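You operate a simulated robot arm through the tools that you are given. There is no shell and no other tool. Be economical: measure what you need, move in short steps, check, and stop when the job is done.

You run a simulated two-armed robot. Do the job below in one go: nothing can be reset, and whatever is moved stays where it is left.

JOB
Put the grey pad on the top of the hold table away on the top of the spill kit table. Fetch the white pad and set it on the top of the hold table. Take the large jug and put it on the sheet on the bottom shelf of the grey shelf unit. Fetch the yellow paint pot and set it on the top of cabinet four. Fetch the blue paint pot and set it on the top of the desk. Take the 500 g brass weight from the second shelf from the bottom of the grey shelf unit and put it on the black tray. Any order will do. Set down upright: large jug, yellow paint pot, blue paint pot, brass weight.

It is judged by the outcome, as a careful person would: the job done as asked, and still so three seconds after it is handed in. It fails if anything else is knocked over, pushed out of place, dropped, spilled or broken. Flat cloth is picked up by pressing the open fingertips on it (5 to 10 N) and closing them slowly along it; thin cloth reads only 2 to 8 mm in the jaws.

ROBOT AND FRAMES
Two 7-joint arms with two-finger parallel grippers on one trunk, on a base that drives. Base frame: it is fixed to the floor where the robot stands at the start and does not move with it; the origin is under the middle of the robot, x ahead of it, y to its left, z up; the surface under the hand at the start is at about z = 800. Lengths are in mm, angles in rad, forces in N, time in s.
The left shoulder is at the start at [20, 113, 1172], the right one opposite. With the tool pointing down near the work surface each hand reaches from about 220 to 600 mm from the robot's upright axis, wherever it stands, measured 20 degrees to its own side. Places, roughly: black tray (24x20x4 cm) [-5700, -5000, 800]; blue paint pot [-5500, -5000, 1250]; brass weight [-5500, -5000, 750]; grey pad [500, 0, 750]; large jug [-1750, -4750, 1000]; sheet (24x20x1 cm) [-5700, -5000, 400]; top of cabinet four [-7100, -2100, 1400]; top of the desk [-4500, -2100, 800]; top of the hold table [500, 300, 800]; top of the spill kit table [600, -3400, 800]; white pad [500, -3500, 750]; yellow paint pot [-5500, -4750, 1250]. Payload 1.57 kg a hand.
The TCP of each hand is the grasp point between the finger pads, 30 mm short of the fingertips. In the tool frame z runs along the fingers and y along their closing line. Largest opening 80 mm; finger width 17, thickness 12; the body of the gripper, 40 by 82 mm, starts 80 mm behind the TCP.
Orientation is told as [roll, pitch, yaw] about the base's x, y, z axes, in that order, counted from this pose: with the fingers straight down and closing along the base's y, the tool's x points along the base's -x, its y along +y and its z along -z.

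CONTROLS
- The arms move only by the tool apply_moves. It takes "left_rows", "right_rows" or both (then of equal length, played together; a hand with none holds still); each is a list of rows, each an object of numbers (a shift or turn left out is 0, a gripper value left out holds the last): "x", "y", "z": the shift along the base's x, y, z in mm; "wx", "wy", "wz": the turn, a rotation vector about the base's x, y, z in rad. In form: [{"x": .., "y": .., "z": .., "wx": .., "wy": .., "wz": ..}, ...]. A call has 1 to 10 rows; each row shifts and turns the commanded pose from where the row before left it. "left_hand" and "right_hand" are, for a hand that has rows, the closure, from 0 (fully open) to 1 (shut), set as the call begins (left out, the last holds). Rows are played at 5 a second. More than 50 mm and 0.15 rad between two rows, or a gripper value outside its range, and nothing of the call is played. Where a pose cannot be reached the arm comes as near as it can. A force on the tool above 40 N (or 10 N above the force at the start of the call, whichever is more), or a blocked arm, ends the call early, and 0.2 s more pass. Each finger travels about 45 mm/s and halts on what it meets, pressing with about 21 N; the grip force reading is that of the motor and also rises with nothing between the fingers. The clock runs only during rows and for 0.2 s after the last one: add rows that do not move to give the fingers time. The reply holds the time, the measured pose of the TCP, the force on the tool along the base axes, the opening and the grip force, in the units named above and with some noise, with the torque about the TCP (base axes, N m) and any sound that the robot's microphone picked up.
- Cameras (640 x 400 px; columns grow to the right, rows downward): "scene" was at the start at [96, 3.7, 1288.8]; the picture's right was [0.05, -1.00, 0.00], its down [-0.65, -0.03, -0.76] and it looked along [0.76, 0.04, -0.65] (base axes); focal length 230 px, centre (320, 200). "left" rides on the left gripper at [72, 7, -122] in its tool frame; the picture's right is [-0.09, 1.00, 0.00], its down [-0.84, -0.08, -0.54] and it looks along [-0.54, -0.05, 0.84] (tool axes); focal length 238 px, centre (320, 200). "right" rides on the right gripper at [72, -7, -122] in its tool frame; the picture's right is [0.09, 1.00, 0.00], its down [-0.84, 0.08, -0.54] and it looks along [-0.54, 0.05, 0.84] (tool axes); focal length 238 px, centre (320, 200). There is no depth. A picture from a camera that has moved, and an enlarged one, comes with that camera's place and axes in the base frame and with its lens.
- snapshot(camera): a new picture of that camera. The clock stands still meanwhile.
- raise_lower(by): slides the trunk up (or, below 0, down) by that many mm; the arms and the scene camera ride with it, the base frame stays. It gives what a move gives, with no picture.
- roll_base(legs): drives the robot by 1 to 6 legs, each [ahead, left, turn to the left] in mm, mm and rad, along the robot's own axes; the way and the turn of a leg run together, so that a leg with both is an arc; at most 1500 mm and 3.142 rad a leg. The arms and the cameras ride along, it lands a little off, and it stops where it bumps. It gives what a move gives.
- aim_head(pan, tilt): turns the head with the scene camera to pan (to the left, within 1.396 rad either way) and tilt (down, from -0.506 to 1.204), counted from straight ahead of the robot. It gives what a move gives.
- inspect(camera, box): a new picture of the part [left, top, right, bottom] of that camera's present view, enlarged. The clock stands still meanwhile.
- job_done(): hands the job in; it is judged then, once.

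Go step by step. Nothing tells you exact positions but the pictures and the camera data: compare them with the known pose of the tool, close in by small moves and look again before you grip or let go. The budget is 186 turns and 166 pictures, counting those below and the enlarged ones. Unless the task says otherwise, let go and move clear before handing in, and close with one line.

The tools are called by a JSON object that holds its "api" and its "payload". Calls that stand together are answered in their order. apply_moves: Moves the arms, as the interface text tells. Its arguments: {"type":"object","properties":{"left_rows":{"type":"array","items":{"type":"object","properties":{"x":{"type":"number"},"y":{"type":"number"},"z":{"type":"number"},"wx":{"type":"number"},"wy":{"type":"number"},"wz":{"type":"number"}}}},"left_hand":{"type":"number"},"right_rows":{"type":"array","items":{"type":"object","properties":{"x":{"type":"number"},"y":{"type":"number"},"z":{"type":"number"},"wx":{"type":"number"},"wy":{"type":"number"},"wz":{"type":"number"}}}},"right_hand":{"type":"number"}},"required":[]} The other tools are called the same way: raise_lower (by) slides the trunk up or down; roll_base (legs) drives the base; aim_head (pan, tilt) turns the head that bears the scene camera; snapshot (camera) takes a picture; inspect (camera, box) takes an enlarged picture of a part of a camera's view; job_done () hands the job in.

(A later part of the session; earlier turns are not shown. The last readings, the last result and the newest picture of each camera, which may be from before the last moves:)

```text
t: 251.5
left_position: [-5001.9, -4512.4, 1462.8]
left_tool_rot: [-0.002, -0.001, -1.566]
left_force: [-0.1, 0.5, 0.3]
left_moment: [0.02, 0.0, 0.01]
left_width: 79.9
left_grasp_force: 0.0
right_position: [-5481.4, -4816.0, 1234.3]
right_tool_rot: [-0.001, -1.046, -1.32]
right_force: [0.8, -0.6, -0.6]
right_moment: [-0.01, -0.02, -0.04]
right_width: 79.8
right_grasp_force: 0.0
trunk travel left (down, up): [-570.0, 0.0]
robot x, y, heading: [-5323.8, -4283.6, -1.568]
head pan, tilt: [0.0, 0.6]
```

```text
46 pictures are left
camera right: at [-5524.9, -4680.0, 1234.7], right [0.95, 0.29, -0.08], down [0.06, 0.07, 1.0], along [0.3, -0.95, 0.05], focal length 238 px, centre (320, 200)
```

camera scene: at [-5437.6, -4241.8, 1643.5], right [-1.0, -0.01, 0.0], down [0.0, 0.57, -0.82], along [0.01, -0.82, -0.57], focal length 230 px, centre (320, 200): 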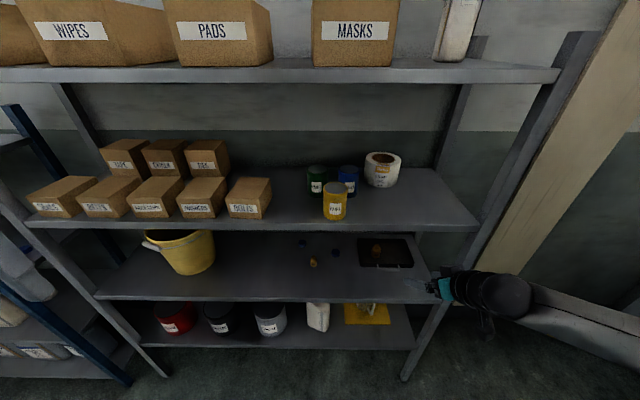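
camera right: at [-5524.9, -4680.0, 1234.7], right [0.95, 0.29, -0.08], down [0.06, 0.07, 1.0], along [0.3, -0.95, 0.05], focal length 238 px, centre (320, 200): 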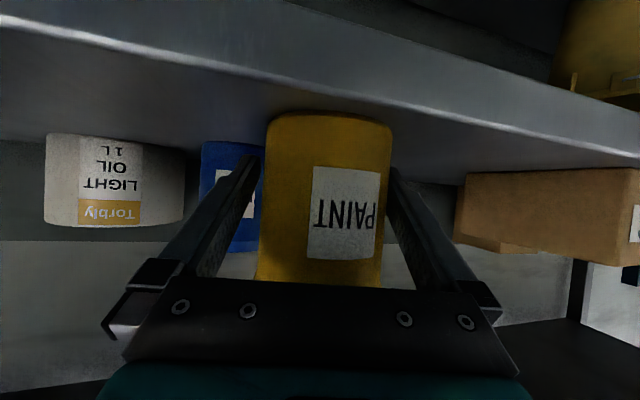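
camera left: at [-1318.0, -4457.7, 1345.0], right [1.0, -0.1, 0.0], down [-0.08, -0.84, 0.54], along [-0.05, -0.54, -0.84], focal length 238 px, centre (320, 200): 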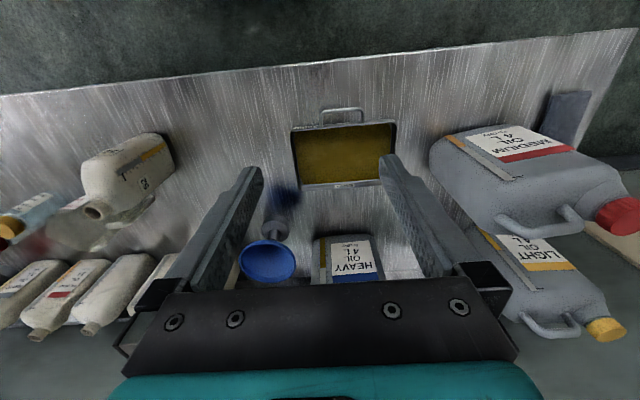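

{"api": "apply_moves", "payload": {"right_rows": [{}, {}, {}, {}, {}], "right_hand": 1}}

{"api": "apply_moves", "payload": {"right_rows": [{"z": 4}, {"z": 7}, {"z": 10}, {"z": 14}, {"z": 15}, {}]}}

{"api": "snapshot", "payload": {"camera": "right"}}

```text
t: 252.7
left_position: [-5002.1, -4513.8, 1462.9]
left_tool_rot: [-0.002, -0.001, -1.564]
left_force: [-0.1, 0.9, 0.2]
left_moment: [0.02, -0.01, -0.04]
left_width: 80.0
left_grasp_force: 0.0
right_position: [-5481.6, -4814.5, 1235.1]
right_tool_rot: [0.001, -1.044, -1.322]
right_force: [2.2, -0.6, 0.5]
right_moment: [-0.02, -0.16, -0.01]
right_width: 70.7
right_grasp_force: 21.4
trunk travel left (down, up): [-570.0, 0.0]
robot x, y, heading: [-5325.6, -4282.9, -1.568]
head pan, tilt: [0.0, 0.6]
```

```text
t: 254.1
left_position: [-5002.4, -4514.3, 1463.8]
left_tool_rot: [-0.001, -0.001, -1.564]
left_force: [0.3, 0.2, 1.1]
left_moment: [-0.01, -0.01, -0.03]
left_width: 79.8
left_grasp_force: 0.1
right_position: [-5480.7, -4816.0, 1285.1]
right_tool_rot: [-0.001, -1.044, -1.32]
right_force: [0.1, 0.7, -3.8]
right_moment: [-0.04, -0.02, -0.03]
right_width: 71.1
right_grasp_force: 21.5
trunk travel left (down, up): [-570.0, 0.0]
robot x, y, heading: [-5321.9, -4282.4, -1.568]
head pan, tilt: [0.0, 0.6]
```

```text
45 pictures are left
camera right: at [-5523.9, -4680.8, 1285.4], right [0.95, 0.29, -0.08], down [0.06, 0.07, 1.0], along [0.3, -0.95, 0.04], focal length 238 px, centre (320, 200)
```

right: 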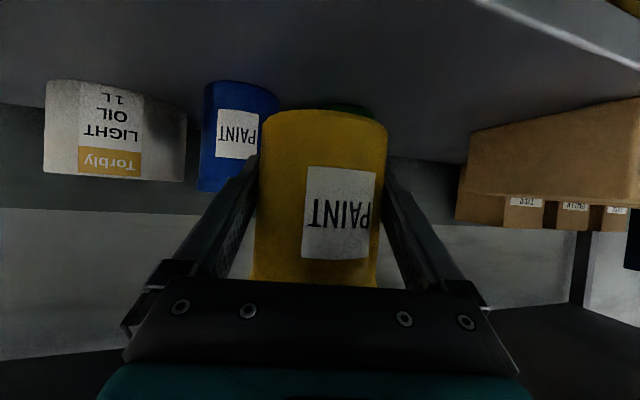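

Yellow is held. I'll back out, retract the right hand with the pot, and prepare the left hand (60° tilt) for the blue pot.

{"api": "roll_base", "payload": {"legs": [[-220, 0, 0]]}}

{"api": "apply_moves", "payload": {"right_rows": [{"z": 10, "y": 15}, {"z": 10, "y": 25}, {"z": 10, "y": 25}, {"y": 25}, {"y": 20}, {}, {}, {}], "left_rows": [{"y": -30, "wx": -0.14}, {"y": -30, "wx": -0.14}, {"y": -30, "wx": -0.14}, {"y": -30, "wx": -0.14}, {"wx": -0.14}, {"wx": -0.14}, {"wx": -0.14}, {"wx": -0.067}], "left_hand": 0}}

{"api": "apply_moves", "payload": {"left_rows": [{"x": -25, "y": -20, "z": -30}, {"x": -30, "y": -20, "z": -30}, {"x": -35, "z": -30}, {"x": -35, "z": -30}, {"x": -35, "z": -20}, {"x": -35}, {"x": -35}, {}]}}

{"api": "snapshot", "payload": {"camera": "scene"}}

```text
t: 255.8
left_position: [-5004.4, -4295.5, 1462.9]
left_tool_rot: [-0.002, -0.002, -1.572]
left_force: [-0.4, 0.0, 0.3]
left_moment: [-0.04, -0.02, 0.0]
left_width: 80.1
left_grasp_force: 0.1
right_position: [-5483.3, -4595.0, 1286.4]
right_tool_rot: [0.0, -1.044, -1.326]
right_force: [0.6, 0.1, -3.6]
right_moment: [-0.03, 0.02, -0.01]
right_width: 71.1
right_grasp_force: 20.7
trunk travel left (down, up): [-570.0, 0.0]
robot x, y, heading: [-5326.9, -4059.1, -1.57]
head pan, tilt: [0.0, 0.6]
```

```text
t: 257.6
left_position: [-4995.3, -4424.8, 1466.0]
left_tool_rot: [0.0, -1.049, -1.576]
left_force: [-0.7, 0.0, 0.7]
left_moment: [-0.01, 0.01, 0.01]
left_width: 80.1
left_grasp_force: 0.0
left hand out of reach, approached as far as the arm can: row 7, 8
right_position: [-5481.6, -4483.8, 1315.3]
right_tool_rot: [0.0, -1.044, -1.327]
right_force: [-0.2, 0.2, -3.9]
right_moment: [-0.02, -0.04, -0.02]
right_width: 70.9
right_grasp_force: 21.2
trunk travel left (down, up): [-570.0, 0.0]
robot x, y, heading: [-5324.1, -4062.4, -1.573]
head pan, tilt: [0.0, 0.6]
```

```text
t: 259.4
left_position: [-5218.3, -4480.7, 1326.2]
left_tool_rot: [0.0, -1.049, -1.574]
left_force: [0.8, -0.2, -0.1]
left_moment: [0.01, 0.01, 0.01]
left_width: 80.0
left_grasp_force: 0.1
left hand out of reach, approached as far as the arm can: row 1, 3
right_position: [-5482.0, -4483.0, 1314.6]
right_tool_rot: [0.001, -1.044, -1.325]
right_force: [-0.5, 0.1, -3.8]
right_moment: [-0.03, 0.01, -0.01]
right_width: 70.8
right_grasp_force: 20.5
trunk travel left (down, up): [-570.0, 0.0]
robot x, y, heading: [-5324.9, -4059.9, -1.573]
head pan, tilt: [0.0, 0.6]
```

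```text
44 pictures are left
camera scene: at [-5321.8, -4159.2, 1643.5], right [-1.0, 0.0, 0.0], down [0.0, 0.56, -0.83], along [0.0, -0.83, -0.56], focal length 230 px, centre (320, 200)
```

scene: 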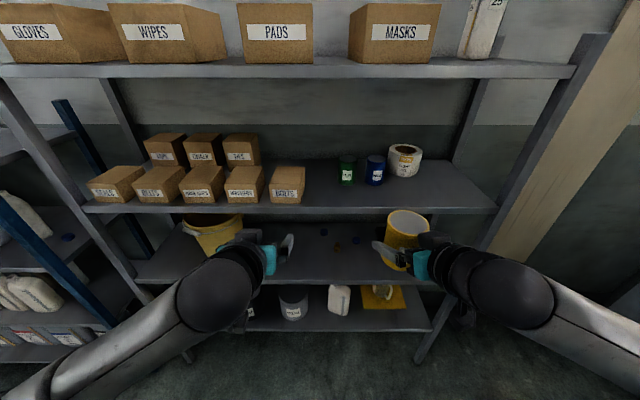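

{"api": "roll_base", "payload": {"legs": [[0, -312, 0.003], [335, 0, 0]]}}

{"api": "snapshot", "payload": {"camera": "left"}}

{"api": "snapshot", "payload": {"camera": "scene"}}

```text
t: 263.2
left_position: [-5525.6, -4812.3, 1324.6]
left_tool_rot: [0.0, -1.05, -1.565]
left_force: [-0.8, -0.6, -0.2]
left_moment: [0.01, -0.01, 0.0]
left_width: 80.0
left_grasp_force: 0.1
right_position: [-5790.5, -4816.2, 1314.6]
right_tool_rot: [0.001, -1.043, -1.321]
right_force: [-0.4, -0.9, -4.0]
right_moment: [-0.03, 0.03, -0.02]
right_width: 71.0
right_grasp_force: 20.8
trunk travel left (down, up): [-570.0, 0.0]
robot x, y, heading: [-5630.0, -4392.6, -1.564]
head pan, tilt: [0.0, 0.6]
```

```text
43 pictures are left
camera left: at [-5519.6, -4671.4, 1325.3], right [1.0, -0.04, 0.08], down [-0.08, 0.05, 1.0], along [-0.05, -1.0, 0.05], focal length 238 px, centre (320, 200)
```

left: 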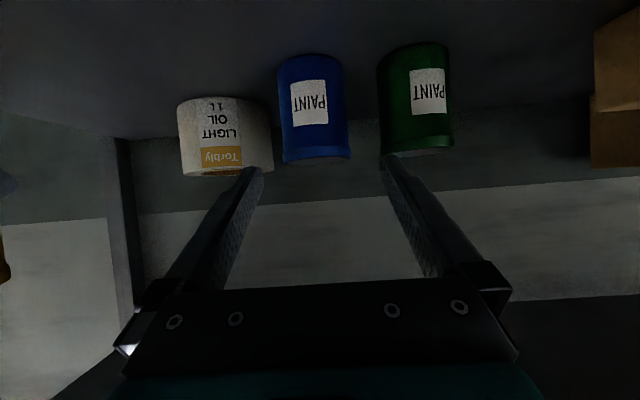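

```text
42 pictures are left
camera scene: at [-5631.5, -4492.0, 1643.4], right [-1.0, 0.0, 0.0], down [0.0, 0.57, -0.82], along [0.0, -0.82, -0.57], focal length 230 px, centre (320, 200)
```

scene: 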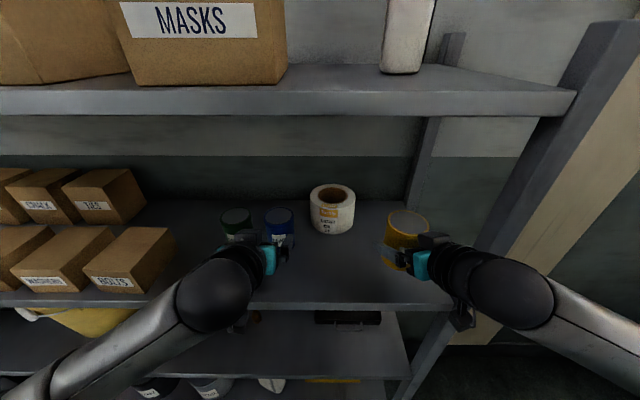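

Blue pot ≈ (−5532, −4927). Aligning the left hand and advancing partway.

{"api": "apply_moves", "payload": {"left_rows": [{"x": -6, "z": -20}, {"y": -20, "z": -12}, {"y": -20, "z": -12}, {"y": -18, "z": -10}, {}]}}

{"api": "snapshot", "payload": {"camera": "left"}}

```text
t: 264.4
left_position: [-5531.5, -4871.1, 1272.6]
left_tool_rot: [0.0, -1.048, -1.568]
left_force: [-0.4, 0.6, -0.4]
left_moment: [0.05, -0.03, 0.0]
left_width: 79.9
left_grasp_force: 0.0
right_position: [-5789.7, -4816.9, 1315.6]
right_tool_rot: [0.0, -1.043, -1.322]
right_force: [0.8, -0.2, -4.1]
right_moment: [-0.02, -0.01, 0.02]
right_width: 70.8
right_grasp_force: 21.1
trunk travel left (down, up): [-570.0, 0.0]
robot x, y, heading: [-5632.7, -4391.0, -1.57]
head pan, tilt: [0.0, 0.6]
```

```text
41 pictures are left
camera left: at [-5526.1, -4728.8, 1272.0], right [1.0, -0.04, 0.08], down [-0.08, 0.05, 1.0], along [-0.05, -1.0, 0.05], focal length 238 px, centre (320, 200)
```

left: 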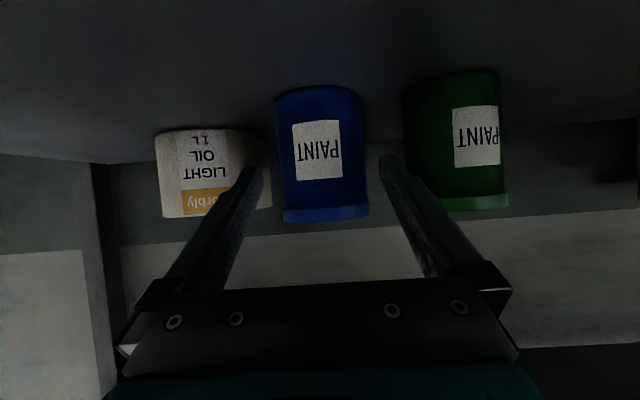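

Centred. Advancing and gripping.

{"api": "apply_moves", "payload": {"left_rows": [{"y": -18, "z": -11}, {"y": -18, "z": -11}, {"y": -18, "z": -11}, {}]}}

{"api": "apply_moves", "payload": {"left_rows": [{}, {}, {}, {}, {}], "left_hand": 1}}

{"api": "apply_moves", "payload": {"left_rows": [{"z": 4}, {"z": 7}, {"z": 10}, {"z": 14}, {"z": 20}, {}]}}

{"api": "snapshot", "payload": {"camera": "left"}}

```text
t: 265.4
left_position: [-5531.8, -4923.5, 1237.8]
left_tool_rot: [-0.001, -1.049, -1.568]
left_force: [0.1, -0.2, 0.1]
left_moment: [0.01, -0.01, -0.02]
left_width: 79.9
left_grasp_force: 0.1
right_position: [-5790.0, -4816.8, 1315.9]
right_tool_rot: [-0.001, -1.043, -1.32]
right_force: [0.4, -0.7, -3.5]
right_moment: [-0.01, -0.02, -0.01]
right_width: 71.0
right_grasp_force: 21.2
trunk travel left (down, up): [-570.0, 0.0]
robot x, y, heading: [-5637.4, -4391.9, -1.568]
head pan, tilt: [0.0, 0.6]
```

```text
t: 266.6
left_position: [-5531.3, -4923.8, 1238.4]
left_tool_rot: [0.0, -1.049, -1.568]
left_force: [0.0, -0.4, 0.1]
left_moment: [0.06, -0.04, -0.04]
left_width: 70.8
left_grasp_force: 20.9
right_position: [-5789.6, -4816.9, 1314.2]
right_tool_rot: [0.002, -1.044, -1.322]
right_force: [0.5, -0.8, -4.8]
right_moment: [-0.01, -0.03, 0.0]
right_width: 70.6
right_grasp_force: 20.8
trunk travel left (down, up): [-570.0, 0.0]
robot x, y, heading: [-5633.1, -4391.3, -1.571]
head pan, tilt: [0.0, 0.6]
```

```text
t: 268.0
left_position: [-5531.3, -4924.6, 1293.3]
left_tool_rot: [0.003, -1.047, -1.568]
left_force: [0.6, -0.1, -3.3]
left_moment: [0.01, 0.0, -0.02]
left_width: 70.5
left_grasp_force: 20.9
right_position: [-5790.2, -4817.0, 1314.8]
right_tool_rot: [0.004, -1.044, -1.32]
right_force: [0.4, 0.5, -3.7]
right_moment: [-0.02, 0.0, 0.0]
right_width: 70.8
right_grasp_force: 20.7
trunk travel left (down, up): [-570.0, 0.0]
robot x, y, heading: [-5636.2, -4393.4, -1.569]
head pan, tilt: [0.0, 0.6]
```

```text
40 pictures are left
camera left: at [-5526.0, -4783.1, 1293.9], right [1.0, -0.04, 0.08], down [-0.08, 0.05, 1.0], along [-0.05, -1.0, 0.05], focal length 238 px, centre (320, 200)
```

left: 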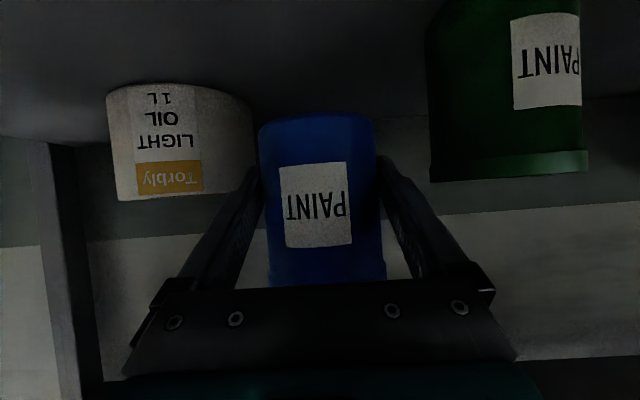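

Both pots held. I'll back out, retract the left hand and turn left to face +x to look around for the desk and cabinet four.

{"api": "roll_base", "payload": {"legs": [[-300, 0, 0]]}}

{"api": "apply_moves", "payload": {"left_rows": [{"y": 25}, {"y": 30}, {"y": 30}, {"y": 25, "z": 10}, {"z": 10}, {}]}}

{"api": "roll_base", "payload": {"legs": [[0, 0, 1.571]]}}

{"api": "aim_head", "payload": {"pan": 1.3, "tilt": 0.35}}

{"api": "snapshot", "payload": {"camera": "scene"}}

```text
t: 270.1
left_position: [-5529.5, -4624.8, 1293.1]
left_tool_rot: [0.003, -1.049, -1.559]
left_force: [-0.1, -0.6, -4.3]
left_moment: [-0.02, 0.02, 0.02]
left_width: 70.6
left_grasp_force: 21.2
right_position: [-5788.2, -4517.6, 1314.8]
right_tool_rot: [-0.001, -1.043, -1.312]
right_force: [0.1, 0.4, -4.0]
right_moment: [-0.06, 0.03, 0.01]
right_width: 71.0
right_grasp_force: 21.2
trunk travel left (down, up): [-570.0, 0.0]
robot x, y, heading: [-5637.5, -4092.6, -1.558]
head pan, tilt: [0.0, 0.6]
```

```text
t: 271.5
left_position: [-5529.0, -4515.1, 1315.6]
left_tool_rot: [0.001, -1.048, -1.558]
left_force: [-0.1, -0.1, -4.1]
left_moment: [0.04, -0.03, 0.02]
left_width: 70.7
left_grasp_force: 20.5
right_position: [-5788.6, -4518.0, 1313.9]
right_tool_rot: [0.0, -1.044, -1.311]
right_force: [-0.2, 0.0, -4.0]
right_moment: [0.02, 0.01, 0.0]
right_width: 71.0
right_grasp_force: 21.1
trunk travel left (down, up): [-570.0, 0.0]
robot x, y, heading: [-5635.6, -4093.8, -1.557]
head pan, tilt: [0.0, 0.6]
```

```text
t: 275.6
left_position: [-5209.9, -3997.5, 1314.7]
left_tool_rot: [0.0, -1.047, -0.016]
left_force: [-0.2, -0.2, -4.2]
left_moment: [-0.02, 0.01, 0.01]
left_width: 70.6
left_grasp_force: 21.4
right_position: [-5214.2, -4256.7, 1314.2]
right_tool_rot: [0.002, -1.044, 0.23]
right_force: [-0.2, -0.9, -4.0]
right_moment: [-0.01, -0.04, -0.01]
right_width: 70.9
right_grasp_force: 21.5
trunk travel left (down, up): [-570.0, 0.0]
robot x, y, heading: [-5634.8, -4095.5, -0.02]
head pan, tilt: [0.0, 0.6]
```

```text
t: 277.1
left_position: [-5210.2, -3999.4, 1314.9]
left_tool_rot: [0.001, -1.048, -0.018]
left_force: [-0.1, -0.2, -3.5]
left_moment: [0.03, 0.02, -0.03]
left_width: 70.7
left_grasp_force: 20.8
right_position: [-5215.1, -4257.0, 1314.4]
right_tool_rot: [0.002, -1.045, 0.231]
right_force: [-0.4, 0.5, -3.2]
right_moment: [0.01, -0.04, 0.0]
right_width: 70.9
right_grasp_force: 21.1
trunk travel left (down, up): [-570.0, 0.0]
robot x, y, heading: [-5637.0, -4096.4, -0.013]
head pan, tilt: [1.3, 0.351]
```

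```text
39 pictures are left
camera scene: at [-5597.5, -4004.0, 1666.2], right [0.96, -0.28, 0.0], down [-0.1, -0.33, -0.94], along [0.27, 0.9, -0.34], focal length 230 px, centre (320, 200)
```

scene: 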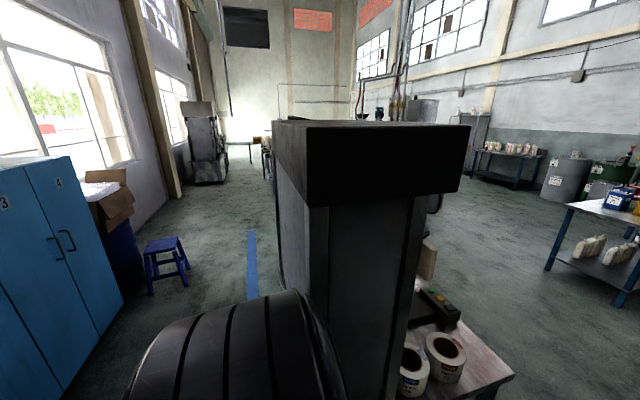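

I see blue cabinets 3 and 4 along the window wall (front x≈−6950) and a tall bench hood near me. I'll back up (−x), then turn to face +y.

{"api": "roll_base", "payload": {"legs": [[-500, 0, 0], [0, 0, 1.571]]}}

{"api": "aim_head", "payload": {"pan": 0.3, "tilt": 0.35}}

{"api": "snapshot", "payload": {"camera": "scene"}}

```text
t: 283.9
left_position: [-6237.3, -3661.3, 1314.6]
left_tool_rot: [0.002, -1.046, 1.556]
left_force: [-0.2, -0.4, -3.0]
left_moment: [0.02, -0.01, -0.04]
left_width: 70.6
left_grasp_force: 20.9
right_position: [-5978.0, -3664.5, 1315.3]
right_tool_rot: [0.002, -1.044, 1.804]
right_force: [0.7, 0.5, -4.5]
right_moment: [0.02, 0.0, -0.01]
right_width: 70.8
right_grasp_force: 21.1
trunk travel left (down, up): [-570.0, 0.0]
robot x, y, heading: [-6141.1, -4088.0, 1.557]
head pan, tilt: [1.3, 0.351]
```

```text
t: 285.2
left_position: [-6237.3, -3661.8, 1314.5]
left_tool_rot: [0.003, -1.047, 1.558]
left_force: [0.0, 0.0, -3.6]
left_moment: [-0.05, 0.0, 0.0]
left_width: 70.8
left_grasp_force: 21.2
right_position: [-5979.1, -3663.7, 1314.6]
right_tool_rot: [0.0, -1.044, 1.804]
right_force: [0.7, -0.2, -4.6]
right_moment: [-0.03, 0.03, -0.01]
right_width: 70.7
right_grasp_force: 20.9
trunk travel left (down, up): [-570.0, 0.0]
robot x, y, heading: [-6140.1, -4088.2, 1.562]
head pan, tilt: [0.3, 0.351]
```

```text
38 pictures are left
camera scene: at [-6166.5, -3987.1, 1666.2], right [0.96, 0.28, 0.0], down [0.1, -0.33, -0.94], along [-0.27, 0.9, -0.34], focal length 230 px, centre (320, 200)
```

scene: 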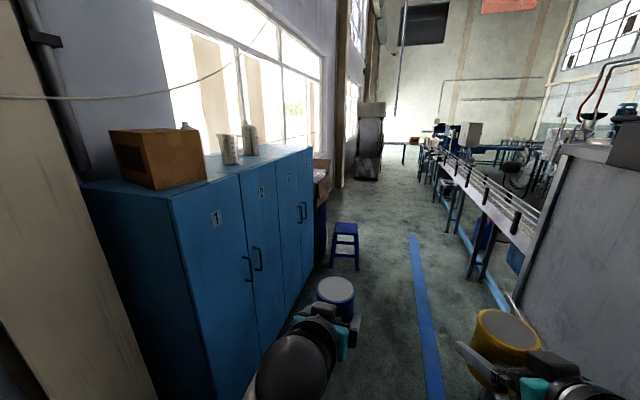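

Cabinets 1–4 run along y ≈ −3400…−1810 with front x≈−6930; four is farthest, beside the blue stool. I'll drive up the aisle, raise both hands and turn to face it.

{"api": "roll_base", "payload": {"legs": [[900, 30, 0.0], [890, 30, 0.0], [0, 0, 1.575]]}}

{"api": "apply_moves", "payload": {"left_rows": [{"z": 30}, {"z": 35}, {"z": 35}, {"z": 35}, {"z": 35}, {"z": 20}, {}], "right_rows": [{"z": 30}, {"z": 35}, {"z": 35}, {"z": 35}, {"z": 35}, {"z": 20}, {}]}}

{"api": "aim_head", "payload": {"pan": -0.2, "tilt": 0.35}}

{"api": "snapshot", "payload": {"camera": "scene"}}

```text
t: 298.1
left_position: [-6587.4, -2397.5, 1313.4]
left_tool_rot: [0.001, -1.046, 3.131]
left_force: [0.0, 0.5, -4.6]
left_moment: [0.0, -0.04, -0.01]
left_width: 70.5
left_grasp_force: 21.2
right_position: [-6585.1, -2136.9, 1315.0]
right_tool_rot: [0.004, -1.042, -2.904]
right_force: [0.1, -0.4, -3.8]
right_moment: [-0.01, 0.0, 0.01]
right_width: 70.9
right_grasp_force: 20.8
trunk travel left (down, up): [-570.0, 0.0]
robot x, y, heading: [-6166.2, -2299.9, 3.132]
head pan, tilt: [0.3, 0.351]
```

```text
t: 299.9
left_position: [-6606.6, -2431.0, 1481.9]
left_tool_rot: [0.189, -1.041, 3.05]
left_force: [-0.3, 0.2, -4.0]
left_moment: [0.0, -0.02, 0.02]
left_width: 70.4
left_grasp_force: 21.1
left hand out of reach, approached as far as the arm can: row 5, 6
right_position: [-6585.8, -2138.5, 1503.0]
right_tool_rot: [0.0, -1.04, -2.903]
right_force: [0.9, -0.3, -5.5]
right_moment: [-0.02, 0.02, -0.02]
right_width: 71.1
right_grasp_force: 21.4
trunk travel left (down, up): [-570.0, 0.0]
robot x, y, heading: [-6161.5, -2299.4, 3.132]
head pan, tilt: [0.3, 0.351]
stopped in row 7 (left hand): the arm was blocked; the commanded pose is now the measured one
```

```text
t: 300.8
left_position: [-6607.4, -2430.4, 1484.0]
left_tool_rot: [0.188, -1.042, 3.046]
left_force: [-0.7, -0.7, -4.2]
left_moment: [0.01, -0.07, 0.02]
left_width: 70.6
left_grasp_force: 20.8
right_position: [-6586.3, -2138.2, 1503.9]
right_tool_rot: [0.0, -1.043, -2.904]
right_force: [0.6, -0.4, -4.7]
right_moment: [0.04, -0.01, 0.03]
right_width: 70.7
right_grasp_force: 20.9
trunk travel left (down, up): [-570.0, 0.0]
robot x, y, heading: [-6162.0, -2301.7, 3.134]
head pan, tilt: [-0.201, 0.351]
```

```text
37 pictures are left
camera scene: at [-6263.3, -2281.6, 1666.2], right [0.21, 0.98, 0.0], down [0.34, -0.07, -0.94], along [-0.92, 0.19, -0.34], focal length 230 px, centre (320, 200)
```

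scene: 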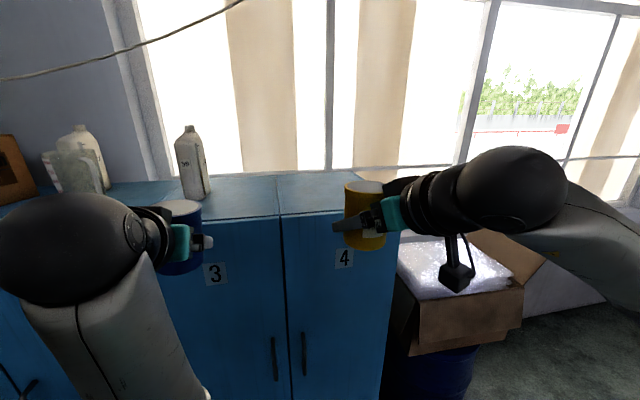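

Cabinet four's top spans y≈−2269…−1880 from x≈−6897, z≈1397, clear. I'll extend the right arm, then drive in 350 mm.

{"api": "apply_moves", "payload": {"right_rows": [{"x": -25, "y": 8}, {"x": -30, "y": 8}, {"x": -30, "y": 9}, {"x": -25}, {}]}}

{"api": "roll_base", "payload": {"legs": [[340, 0, 0]]}}

{"api": "snapshot", "payload": {"camera": "scene"}}

{"api": "snapshot", "payload": {"camera": "right"}}

```text
t: 302.0
left_position: [-6606.9, -2431.2, 1481.2]
left_tool_rot: [0.19, -1.044, 3.043]
left_force: [-0.6, 0.8, -5.0]
left_moment: [-0.01, -0.02, -0.02]
left_width: 70.3
left_grasp_force: 20.8
right_position: [-6695.5, -2113.1, 1503.9]
right_tool_rot: [0.0, -1.042, -2.903]
right_force: [0.0, -0.2, -3.6]
right_moment: [-0.02, 0.02, 0.02]
right_width: 71.0
right_grasp_force: 21.1
trunk travel left (down, up): [-570.0, 0.0]
robot x, y, heading: [-6162.7, -2299.3, 3.135]
head pan, tilt: [-0.201, 0.351]
```

```text
t: 304.2
left_position: [-6942.6, -2426.9, 1481.9]
left_tool_rot: [0.19, -1.046, 3.042]
left_force: [0.8, -0.2, -3.3]
left_moment: [0.02, -0.03, -0.03]
left_width: 70.4
left_grasp_force: 20.6
right_position: [-7032.0, -2110.0, 1501.8]
right_tool_rot: [0.0, -1.042, -2.904]
right_force: [-0.9, -0.4, -5.0]
right_moment: [-0.01, 0.02, 0.03]
right_width: 71.0
right_grasp_force: 21.2
trunk travel left (down, up): [-570.0, 0.0]
robot x, y, heading: [-6500.8, -2298.4, 3.132]
head pan, tilt: [-0.201, 0.351]
```

```text
36 pictures are left
camera scene: at [-6599.5, -2278.4, 1666.2], right [0.21, 0.98, 0.0], down [0.34, -0.07, -0.94], along [-0.92, 0.2, -0.34], focal length 230 px, centre (320, 200)
```

scene: 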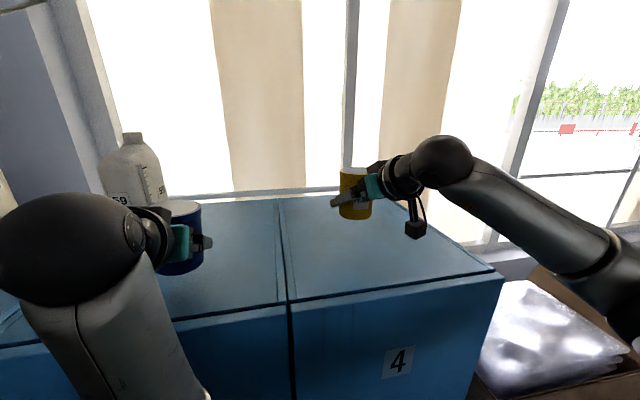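

```text
35 pictures are left
camera right: at [-6896.8, -2070.6, 1502.8], right [0.28, -0.96, -0.08], down [0.06, -0.06, 1.0], along [-0.96, -0.28, 0.04], focal length 238 px, centre (320, 200)
```

right: 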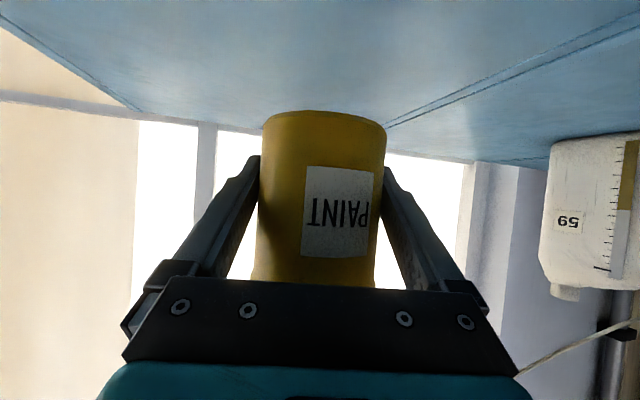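

Yellow is above cabinet four's top, well inside. Lowering.

{"api": "apply_moves", "payload": {"right_rows": [{"y": 10, "z": -15}, {"z": -15}, {"z": -12}, {"z": -6}, {}]}}

{"api": "apply_moves", "payload": {"right_rows": [{"z": -4}, {"z": -4}, {"z": -4}, {}]}}

```text
t: 305.4
left_position: [-6943.7, -2427.3, 1482.1]
left_tool_rot: [0.193, -1.045, 3.044]
left_force: [-0.1, -0.3, -3.5]
left_moment: [0.02, -0.03, 0.02]
left_width: 70.3
left_grasp_force: 20.9
right_position: [-7032.0, -2099.3, 1454.0]
right_tool_rot: [0.0, -1.042, -2.905]
right_force: [-0.1, 0.3, -3.9]
right_moment: [0.02, 0.01, 0.06]
right_width: 70.9
right_grasp_force: 20.6
trunk travel left (down, up): [-570.0, 0.0]
robot x, y, heading: [-6494.4, -2298.0, 3.131]
head pan, tilt: [-0.201, 0.351]
```

```text
t: 306.4
left_position: [-6943.6, -2427.2, 1482.4]
left_tool_rot: [0.191, -1.043, 3.043]
left_force: [-0.4, 0.2, -4.0]
left_moment: [0.02, -0.06, 0.02]
left_width: 70.4
left_grasp_force: 21.0
right_position: [-7031.1, -2100.3, 1443.1]
right_tool_rot: [0.002, -1.041, -2.905]
right_force: [0.6, 0.3, -5.1]
right_moment: [-0.03, -0.01, -0.01]
right_width: 70.8
right_grasp_force: 20.8
trunk travel left (down, up): [-570.0, 0.0]
robot x, y, heading: [-6500.1, -2297.1, 3.131]
head pan, tilt: [-0.201, 0.351]
```

{"api": "apply_moves", "payload": {"right_rows": [{"z": -4}, {"z": -3}, {"z": -3}, {}]}}

{"api": "inspect", "payload": {"camera": "scene", "box": [260, 140, 460, 270]}}

```text
t: 307.4
left_position: [-6944.0, -2427.0, 1482.4]
left_tool_rot: [0.19, -1.045, 3.045]
left_force: [-0.3, 1.0, -3.3]
left_moment: [0.0, -0.02, 0.03]
left_width: 70.4
left_grasp_force: 20.6
right_position: [-7030.7, -2100.4, 1435.0]
right_tool_rot: [-0.002, -1.047, -2.905]
right_force: [-1.1, 1.2, 2.7]
right_moment: [0.02, -0.17, 0.07]
right_width: 70.7
right_grasp_force: 21.2
trunk travel left (down, up): [-570.0, 0.0]
robot x, y, heading: [-6496.9, -2297.5, 3.132]
head pan, tilt: [-0.201, 0.351]
```

```text
3.08 times, centred on (360, 205) of scene
camera zoom: at [-6598.9, -2278.4, 1666.3], right [0.21, 0.98, 0.0], down [0.34, -0.07, -0.94], along [-0.92, 0.2, -0.34], focal length 709 px, centre (197, 185)
```

zoom: 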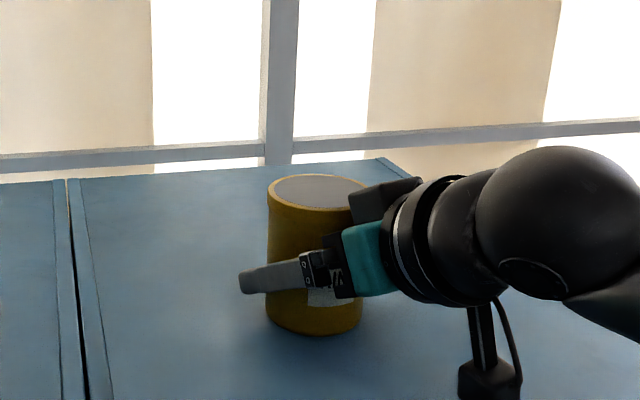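

Contact. Settling 1 mm, opening fully and retreating along the tool axis.

{"api": "apply_moves", "payload": {"right_rows": [{"z": -1}, {}]}}

{"api": "apply_moves", "payload": {"right_rows": [{}, {}, {"x": 13, "y": 3, "z": 8}, {"x": 21, "y": 5, "z": 12}, {"x": 21, "y": 5, "z": 12}, {"x": 21, "y": 5, "z": 12}, {"x": 25, "y": 6, "z": 12}, {}], "right_hand": 0}}

{"api": "inspect", "payload": {"camera": "scene", "box": [260, 140, 460, 270]}}

```text
t: 308.0
left_position: [-6943.1, -2427.5, 1484.0]
left_tool_rot: [0.19, -1.043, 3.044]
left_force: [-0.4, 0.5, -3.9]
left_moment: [0.0, -0.03, 0.0]
left_width: 70.4
left_grasp_force: 21.2
right_position: [-7030.6, -2100.0, 1434.5]
right_tool_rot: [-0.002, -1.049, -2.903]
right_force: [-3.9, 2.2, 11.5]
right_moment: [0.11, -0.42, 0.04]
right_width: 71.3
right_grasp_force: 21.2
trunk travel left (down, up): [-570.0, 0.0]
robot x, y, heading: [-6502.0, -2298.6, 3.136]
head pan, tilt: [-0.201, 0.351]
```

```text
t: 309.8
left_position: [-6944.8, -2427.5, 1482.0]
left_tool_rot: [0.189, -1.043, 3.044]
left_force: [-0.3, -0.6, -4.0]
left_moment: [0.01, -0.08, -0.03]
left_width: 70.6
left_grasp_force: 21.5
right_position: [-6930.6, -2075.6, 1486.2]
right_tool_rot: [0.0, -1.043, -2.905]
right_force: [0.4, -0.2, -0.7]
right_moment: [-0.04, 0.01, 0.01]
right_width: 80.2
right_grasp_force: 0.0
trunk travel left (down, up): [-570.0, 0.0]
robot x, y, heading: [-6497.1, -2295.7, 3.132]
head pan, tilt: [-0.201, 0.351]
```

```text
3.08 times, centred on (360, 205) of scene
camera zoom: at [-6599.6, -2278.6, 1666.2], right [0.21, 0.98, 0.0], down [0.34, -0.07, -0.94], along [-0.92, 0.2, -0.34], focal length 709 px, centre (197, 185)
```

zoom: 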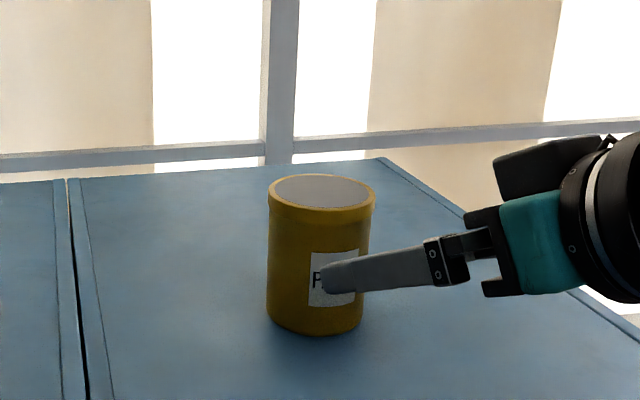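

Yellow is placed on cabinet four. Now I back away, level the left hand with the blue pot, and go around to the desk.

{"api": "roll_base", "payload": {"legs": [[-340, 0, 0]]}}

{"api": "apply_moves", "payload": {"left_rows": [{"z": -30}, {"z": -30, "wx": 0.03, "wz": -0.025}, {"z": -30, "wx": 0.03, "wz": -0.025}, {"z": -30, "wx": 0.035, "wz": -0.028}, {"z": -30}, {}]}}

{"api": "roll_base", "payload": {"legs": [[0, 900, 0], [0, 890, 0], [-900, 0, 0], [-850, 0, 0]]}}

```text
t: 312.0
left_position: [-6608.0, -2429.2, 1482.9]
left_tool_rot: [0.19, -1.041, 3.043]
left_force: [0.0, -0.5, -3.5]
left_moment: [-0.01, -0.04, 0.02]
left_width: 70.0
left_grasp_force: 21.2
right_position: [-6594.0, -2078.7, 1487.9]
right_tool_rot: [0.0, -1.042, -2.905]
right_force: [0.1, -0.7, 0.7]
right_moment: [-0.01, 0.0, 0.0]
right_width: 80.0
right_grasp_force: 0.0
trunk travel left (down, up): [-570.0, 0.0]
robot x, y, heading: [-6163.1, -2302.8, 3.136]
head pan, tilt: [-0.201, 0.351]
```

```text
t: 313.3
left_position: [-6630.5, -2438.3, 1397.1]
left_tool_rot: [0.073, -1.194, 3.076]
left_force: [0.0, 0.5, -4.0]
left_moment: [-0.02, -0.05, 0.02]
left_width: 70.4
left_grasp_force: 21.0
right_position: [-6593.9, -2078.6, 1488.4]
right_tool_rot: [0.0, -1.043, -2.906]
right_force: [0.4, 0.1, 0.2]
right_moment: [0.03, 0.04, -0.02]
right_width: 80.1
right_grasp_force: 0.0
trunk travel left (down, up): [-570.0, 0.0]
robot x, y, heading: [-6163.5, -2298.7, 3.131]
head pan, tilt: [-0.201, 0.351]
stopped in row 6 (left hand): the arm was blocked; the commanded pose is now the measured one
```

```text
t: 325.8
left_position: [-5906.1, -4231.7, 1385.3]
left_tool_rot: [0.076, -1.171, 3.097]
left_force: [0.0, 0.5, -3.7]
left_moment: [-0.01, -0.01, 0.01]
left_width: 70.4
left_grasp_force: 21.1
right_position: [-5879.4, -3894.4, 1472.5]
right_tool_rot: [0.07, -1.022, -2.886]
right_force: [-0.6, 0.6, -0.4]
right_moment: [-0.02, -0.01, 0.05]
right_width: 80.0
right_grasp_force: 0.1
trunk travel left (down, up): [-570.0, 0.0]
robot x, y, heading: [-5413.2, -4087.5, -3.131]
head pan, tilt: [-0.201, 0.351]
stopped in leg 3: the robot was blocked; the commanded pose is now the measured one
```

The right elbow seems to have bumped the bench hood. Moving off it and looking.

{"api": "roll_base", "payload": {"legs": [[80, 0, 0]]}}

{"api": "aim_head", "payload": {"pan": -1.39, "tilt": 0.4}}

{"api": "snapshot", "payload": {"camera": "scene"}}

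{"api": "snapshot", "payload": {"camera": "left"}}

```text
t: 326.8
left_position: [-5958.0, -4231.1, 1396.2]
left_tool_rot: [0.073, -1.195, 3.09]
left_force: [-0.9, 0.8, -4.2]
left_moment: [-0.02, -0.02, 0.02]
left_width: 70.3
left_grasp_force: 21.0
right_position: [-5927.3, -3889.9, 1483.8]
right_tool_rot: [0.043, -1.041, -2.887]
right_force: [-0.9, -0.2, 0.4]
right_moment: [-0.01, -0.01, -0.01]
right_width: 79.9
right_grasp_force: 0.0
trunk travel left (down, up): [-570.0, 0.0]
robot x, y, heading: [-5491.3, -4085.4, -3.139]
head pan, tilt: [-0.201, 0.351]
```

```text
t: 328.2
left_position: [-5957.8, -4231.5, 1396.7]
left_tool_rot: [0.074, -1.197, 3.09]
left_force: [0.8, 0.7, -4.1]
left_moment: [0.0, -0.02, -0.01]
left_width: 70.3
left_grasp_force: 21.4
right_position: [-5926.8, -3889.4, 1484.5]
right_tool_rot: [0.043, -1.04, -2.887]
right_force: [-0.4, -0.8, -1.0]
right_moment: [-0.02, 0.0, 0.02]
right_width: 80.0
right_grasp_force: 0.1
trunk travel left (down, up): [-570.0, 0.0]
robot x, y, heading: [-5493.5, -4087.0, -3.14]
head pan, tilt: [-1.389, 0.4]
```

```text
32 pictures are left
camera scene: at [-5517.5, -3996.7, 1661.7], right [0.98, 0.18, 0.0], down [0.07, -0.38, -0.92], along [-0.17, 0.91, -0.39], focal length 230 px, centre (320, 200)
```

scene: 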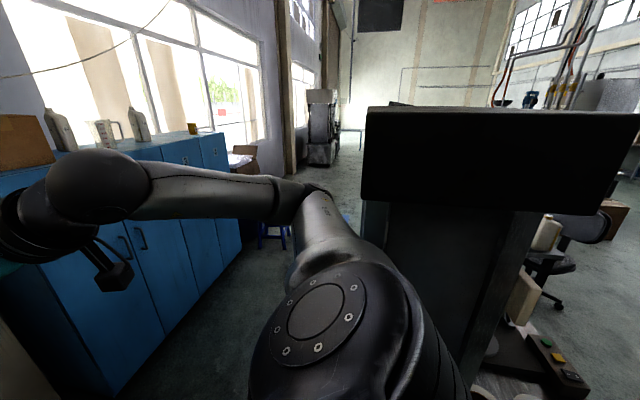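

```text
31 pictures are left
camera left: at [-5817.9, -4235.4, 1375.4], right [-0.02, -0.99, 0.11], down [0.2, 0.11, 0.97], along [-0.98, 0.04, 0.2], focal length 238 px, centre (320, 200)
```

left: 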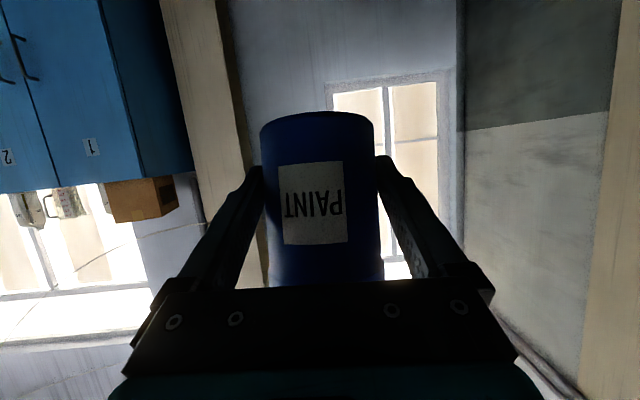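

The yellow pot is visibly standing on cabinet four. I'll level the left hand while lowering it, and lower the right one too.

{"api": "apply_moves", "payload": {"left_rows": [{"x": -15, "z": -20}, {"x": -15, "z": -25}, {"wx": 0.012, "wy": -0.05, "wz": -0.008, "z": -25}, {"wx": 0.012, "wy": -0.05, "wz": -0.008, "z": -25}, {"wx": 0.012, "wy": -0.048, "wz": -0.007}, {}], "right_rows": [{"z": -30}, {"z": -40}, {"z": -40}, {"z": -40}, {"z": -40}, {}]}}

{"api": "roll_base", "payload": {"legs": [[0, 0, 1.57]]}}

```text
t: 329.6
left_position: [-5989.4, -4231.3, 1301.3]
left_tool_rot: [-0.02, -1.047, -3.133]
left_force: [0.6, -0.7, -4.1]
left_moment: [0.02, -0.03, 0.0]
left_width: 70.6
left_grasp_force: 21.0
right_position: [-5926.5, -3888.2, 1294.2]
right_tool_rot: [0.04, -1.043, -2.885]
right_force: [-0.1, 0.0, 0.1]
right_moment: [-0.01, 0.01, -0.02]
right_width: 79.9
right_grasp_force: 0.1
trunk travel left (down, up): [-570.0, 0.0]
robot x, y, heading: [-5491.0, -4091.6, -3.139]
head pan, tilt: [-1.389, 0.4]
```

```text
t: 333.8
left_position: [-5343.6, -4581.9, 1301.3]
left_tool_rot: [-0.015, -1.051, -1.559]
left_force: [-1.5, -0.4, -4.1]
left_moment: [0.05, -0.02, 0.02]
left_width: 70.8
left_grasp_force: 21.2
right_position: [-5686.9, -4523.4, 1295.9]
right_tool_rot: [0.042, -1.041, -1.313]
right_force: [-0.8, 0.1, 0.0]
right_moment: [-0.01, 0.02, -0.02]
right_width: 80.2
right_grasp_force: 0.0
trunk travel left (down, up): [-570.0, 0.0]
robot x, y, heading: [-5492.3, -4085.4, -1.567]
head pan, tilt: [-1.389, 0.4]
```

Left is level again. Strafe left past the bench, then turn to face +y.

{"api": "roll_base", "payload": {"legs": [[20, 600, 0], [0, 620, 0], [0, 0, 1.571], [0, 0, 1.571]]}}

{"api": "aim_head", "payload": {"pan": 0.1, "tilt": 0.35}}

{"api": "snapshot", "payload": {"camera": "scene"}}

```text
t: 347.9
left_position: [-4393.8, -3602.6, 1301.5]
left_tool_rot: [-0.016, -1.05, 1.532]
left_force: [-0.1, 0.1, -3.4]
left_moment: [-0.04, -0.01, -0.02]
left_width: 70.5
left_grasp_force: 21.2
right_position: [-4054.2, -3680.0, 1295.6]
right_tool_rot: [0.045, -1.043, 1.78]
right_force: [-0.1, 0.1, -0.3]
right_moment: [-0.02, 0.02, -0.02]
right_width: 79.8
right_grasp_force: 0.2
trunk travel left (down, up): [-570.0, 0.0]
robot x, y, heading: [-4269.2, -4107.7, 1.529]
head pan, tilt: [-1.389, 0.4]
```

```text
t: 349.5
left_position: [-4393.8, -3601.6, 1300.8]
left_tool_rot: [-0.015, -1.049, 1.532]
left_force: [0.4, 0.0, -4.4]
left_moment: [-0.06, 0.0, -0.02]
left_width: 70.3
left_grasp_force: 20.9
right_position: [-4054.5, -3679.3, 1296.2]
right_tool_rot: [0.045, -1.041, 1.781]
right_force: [0.2, -0.4, 0.0]
right_moment: [0.04, 0.02, -0.02]
right_width: 79.9
right_grasp_force: 0.1
trunk travel left (down, up): [-570.0, 0.0]
robot x, y, heading: [-4274.1, -4102.1, 1.524]
head pan, tilt: [0.099, 0.351]
```

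```text
30 pictures are left
camera scene: at [-4274.8, -4002.3, 1666.2], right [1.0, 0.06, 0.0], down [0.02, -0.34, -0.94], along [-0.05, 0.94, -0.34], focal length 230 px, centre (320, 200)
```

scene: 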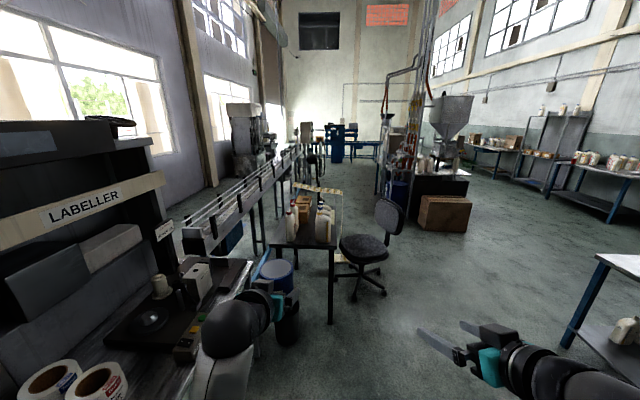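

{"api": "inspect", "payload": {"camera": "scene", "box": [230, 160, 410, 340]}}

```text
2.22 times, centred on (320, 250) of scene
camera zoom: at [-4274.8, -4002.3, 1666.2], right [1.0, 0.06, 0.0], down [0.02, -0.34, -0.94], along [-0.05, 0.94, -0.34], focal length 512 px, centre (320, 89)
```

zoom: 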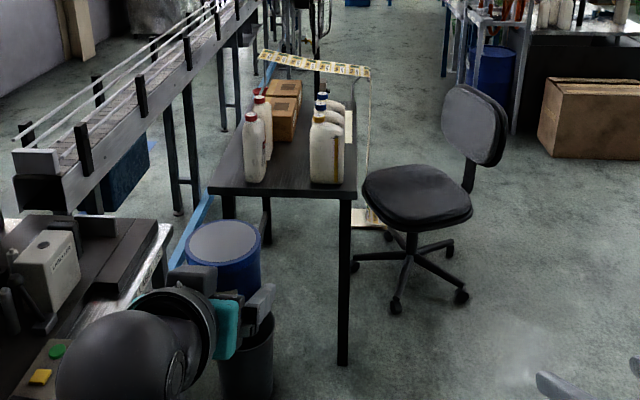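

The desk (x −4712…−4233, front y≈−2587) has bottles near its front; there's a gap of about 130 mm between the two bottle groups, around x≈−4452. I'll move up to it on the right side, lowering the trunk.

{"api": "roll_base", "payload": {"legs": [[0, -130, 0.045], [650, 0, 0]]}}

{"api": "raise_lower", "payload": {"by": -330}}

{"api": "aim_head", "payload": {"pan": 0.35, "tilt": 0.45}}

{"api": "snapshot", "payload": {"camera": "scene"}}

{"api": "snapshot", "payload": {"camera": "left"}}

```text
t: 353.9
left_position: [-4284.7, -2968.6, 1300.4]
left_tool_rot: [-0.016, -1.049, 1.573]
left_force: [-0.3, -0.8, -4.1]
left_moment: [-0.04, 0.02, 0.01]
left_width: 69.9
left_grasp_force: 20.7
right_position: [-3942.3, -3033.0, 1294.4]
right_tool_rot: [0.043, -1.04, 1.819]
right_force: [-0.3, -0.1, 0.5]
right_moment: [0.02, 0.02, 0.03]
right_width: 79.9
right_grasp_force: 0.0
trunk travel left (down, up): [-570.0, 0.0]
robot x, y, heading: [-4141.3, -3470.0, 1.565]
head pan, tilt: [0.099, 0.351]
```

```text
t: 357.2
left_position: [-4284.6, -2970.0, 970.7]
left_tool_rot: [-0.015, -1.049, 1.572]
left_force: [0.1, -1.1, -3.0]
left_moment: [-0.05, -0.02, -0.01]
left_width: 70.4
left_grasp_force: 21.8
right_position: [-3942.7, -3032.4, 964.9]
right_tool_rot: [0.043, -1.041, 1.82]
right_force: [0.8, -0.9, -0.1]
right_moment: [-0.04, 0.01, 0.01]
right_width: 80.0
right_grasp_force: 0.0
trunk travel left (down, up): [-240.0, 330.0]
robot x, y, heading: [-4145.7, -3464.3, 1.567]
head pan, tilt: [0.099, 0.351]
```

```text
t: 357.9
left_position: [-4284.4, -2969.0, 971.0]
left_tool_rot: [-0.015, -1.05, 1.572]
left_force: [0.9, 0.8, -4.2]
left_moment: [-0.01, -0.01, 0.0]
left_width: 70.4
left_grasp_force: 21.3
right_position: [-3942.1, -3033.4, 964.9]
right_tool_rot: [0.045, -1.041, 1.822]
right_force: [-0.1, 0.2, 0.1]
right_moment: [-0.01, 0.01, 0.01]
right_width: 80.0
right_grasp_force: 0.1
trunk travel left (down, up): [-240.0, 330.0]
robot x, y, heading: [-4140.5, -3467.8, 1.569]
head pan, tilt: [0.351, 0.45]
```

```text
28 pictures are left
camera scene: at [-4172.1, -3370.8, 1327.1], right [0.94, 0.34, 0.0], down [0.15, -0.41, -0.9], along [-0.31, 0.85, -0.44], focal length 230 px, centre (320, 200)
```

scene: 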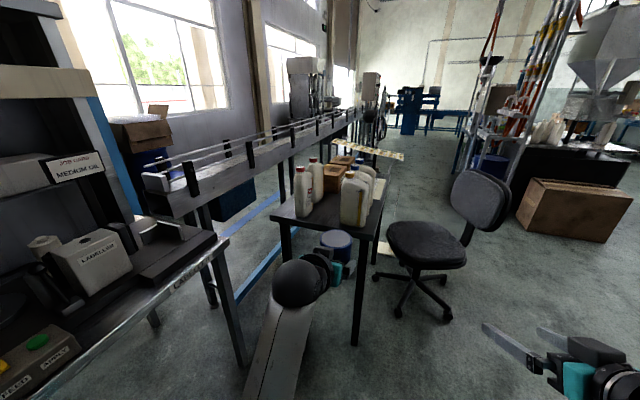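

```text
27 pictures are left
camera left: at [-4293.3, -3110.7, 970.1], right [-1.0, 0.06, 0.07], down [0.07, -0.05, 1.0], along [0.06, 1.0, 0.05], focal length 238 px, centre (320, 200)
```

left: 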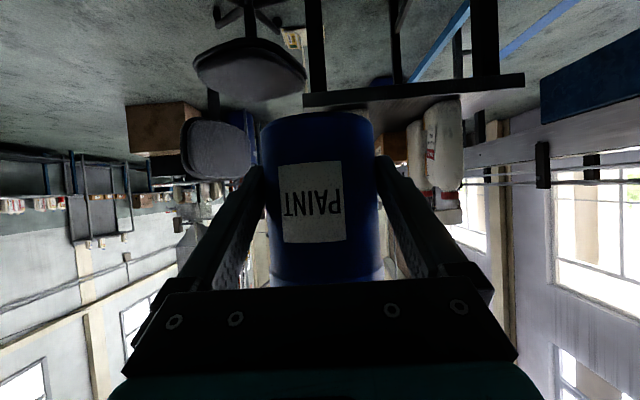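

{"api": "inspect", "payload": {"camera": "scene", "box": [255, 140, 405, 270]}}

```text
3.08 times, centred on (330, 205) of scene
camera zoom: at [-4172.1, -3370.8, 1327.1], right [0.94, 0.34, 0.0], down [0.15, -0.41, -0.9], along [-0.31, 0.85, -0.44], focal length 709 px, centre (289, 185)
```

zoom: 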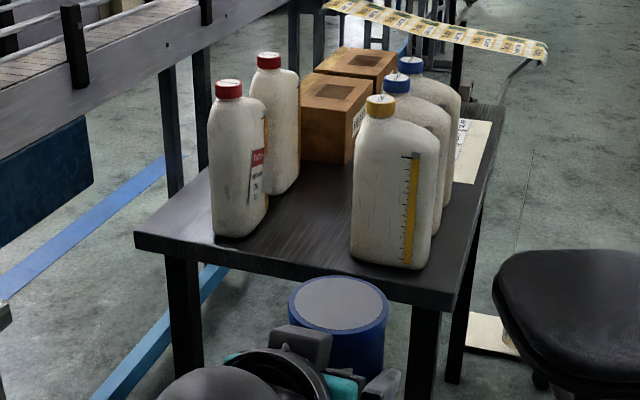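

Gap measured: x −4535…−4390, bottles' fronts y≈−2545/−2518, desk edge y≈−2603, z≈800. Target for blue: (−4462, −2530). Extending the left arm and driving partway.

{"api": "apply_moves", "payload": {"left_rows": [{"x": -25, "y": 25, "z": -10}, {"x": -30, "y": 30, "z": -10}, {"x": -30, "y": 35}, {"x": -35, "y": 35}, {"y": 25}, {}]}}

{"api": "roll_base", "payload": {"legs": [[170, 58, 0]]}}

{"api": "snapshot", "payload": {"camera": "left"}}

{"api": "inspect", "payload": {"camera": "scene", "box": [200, 140, 440, 340]}}

```text
t: 359.3
left_position: [-4405.1, -2820.3, 950.7]
left_tool_rot: [-0.016, -1.046, 1.572]
left_force: [-0.6, 0.2, -4.2]
left_moment: [-0.08, -0.01, -0.02]
left_width: 70.4
left_grasp_force: 21.1
right_position: [-3941.9, -3033.8, 966.2]
right_tool_rot: [0.045, -1.041, 1.82]
right_force: [0.1, 0.7, -0.3]
right_moment: [0.0, -0.01, -0.01]
right_width: 80.2
right_grasp_force: 0.0
trunk travel left (down, up): [-240.0, 330.0]
robot x, y, heading: [-4142.2, -3468.2, 1.562]
head pan, tilt: [0.351, 0.45]
```

```text
t: 360.8
left_position: [-4463.1, -2653.4, 949.5]
left_tool_rot: [-0.016, -1.05, 1.572]
left_force: [-0.3, -0.1, -4.5]
left_moment: [-0.07, -0.01, -0.02]
left_width: 70.0
left_grasp_force: 21.0
right_position: [-4001.5, -2864.2, 964.5]
right_tool_rot: [0.043, -1.04, 1.823]
right_force: [-0.1, 0.2, 0.1]
right_moment: [0.0, -0.01, -0.01]
right_width: 80.2
right_grasp_force: 0.0
trunk travel left (down, up): [-240.0, 330.0]
robot x, y, heading: [-4202.4, -3298.6, 1.571]
head pan, tilt: [0.351, 0.45]
```

```text
25 pictures are left
camera left: at [-4471.9, -2794.1, 949.8], right [-1.0, 0.06, 0.07], down [0.07, -0.05, 1.0], along [0.06, 1.0, 0.05], focal length 238 px, centre (320, 200)
```

left: 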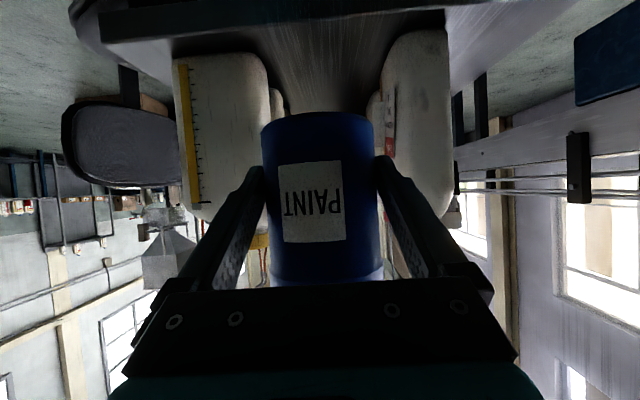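

```text
2.00 times, centred on (320, 240) of scene
camera zoom: at [-4230.0, -3202.6, 1326.9], right [0.94, 0.34, 0.0], down [0.15, -0.41, -0.9], along [-0.31, 0.85, -0.44], focal length 461 px, centre (320, 120)
```

zoom: 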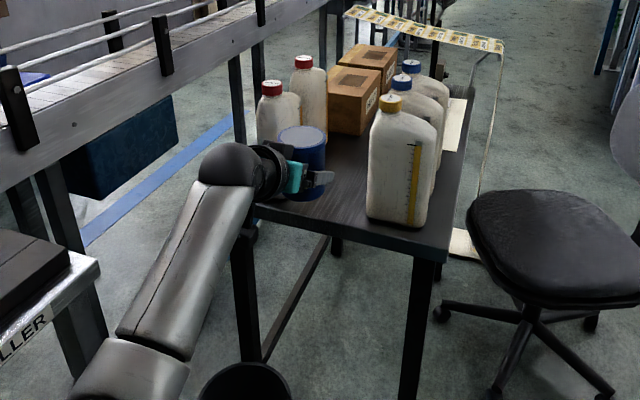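

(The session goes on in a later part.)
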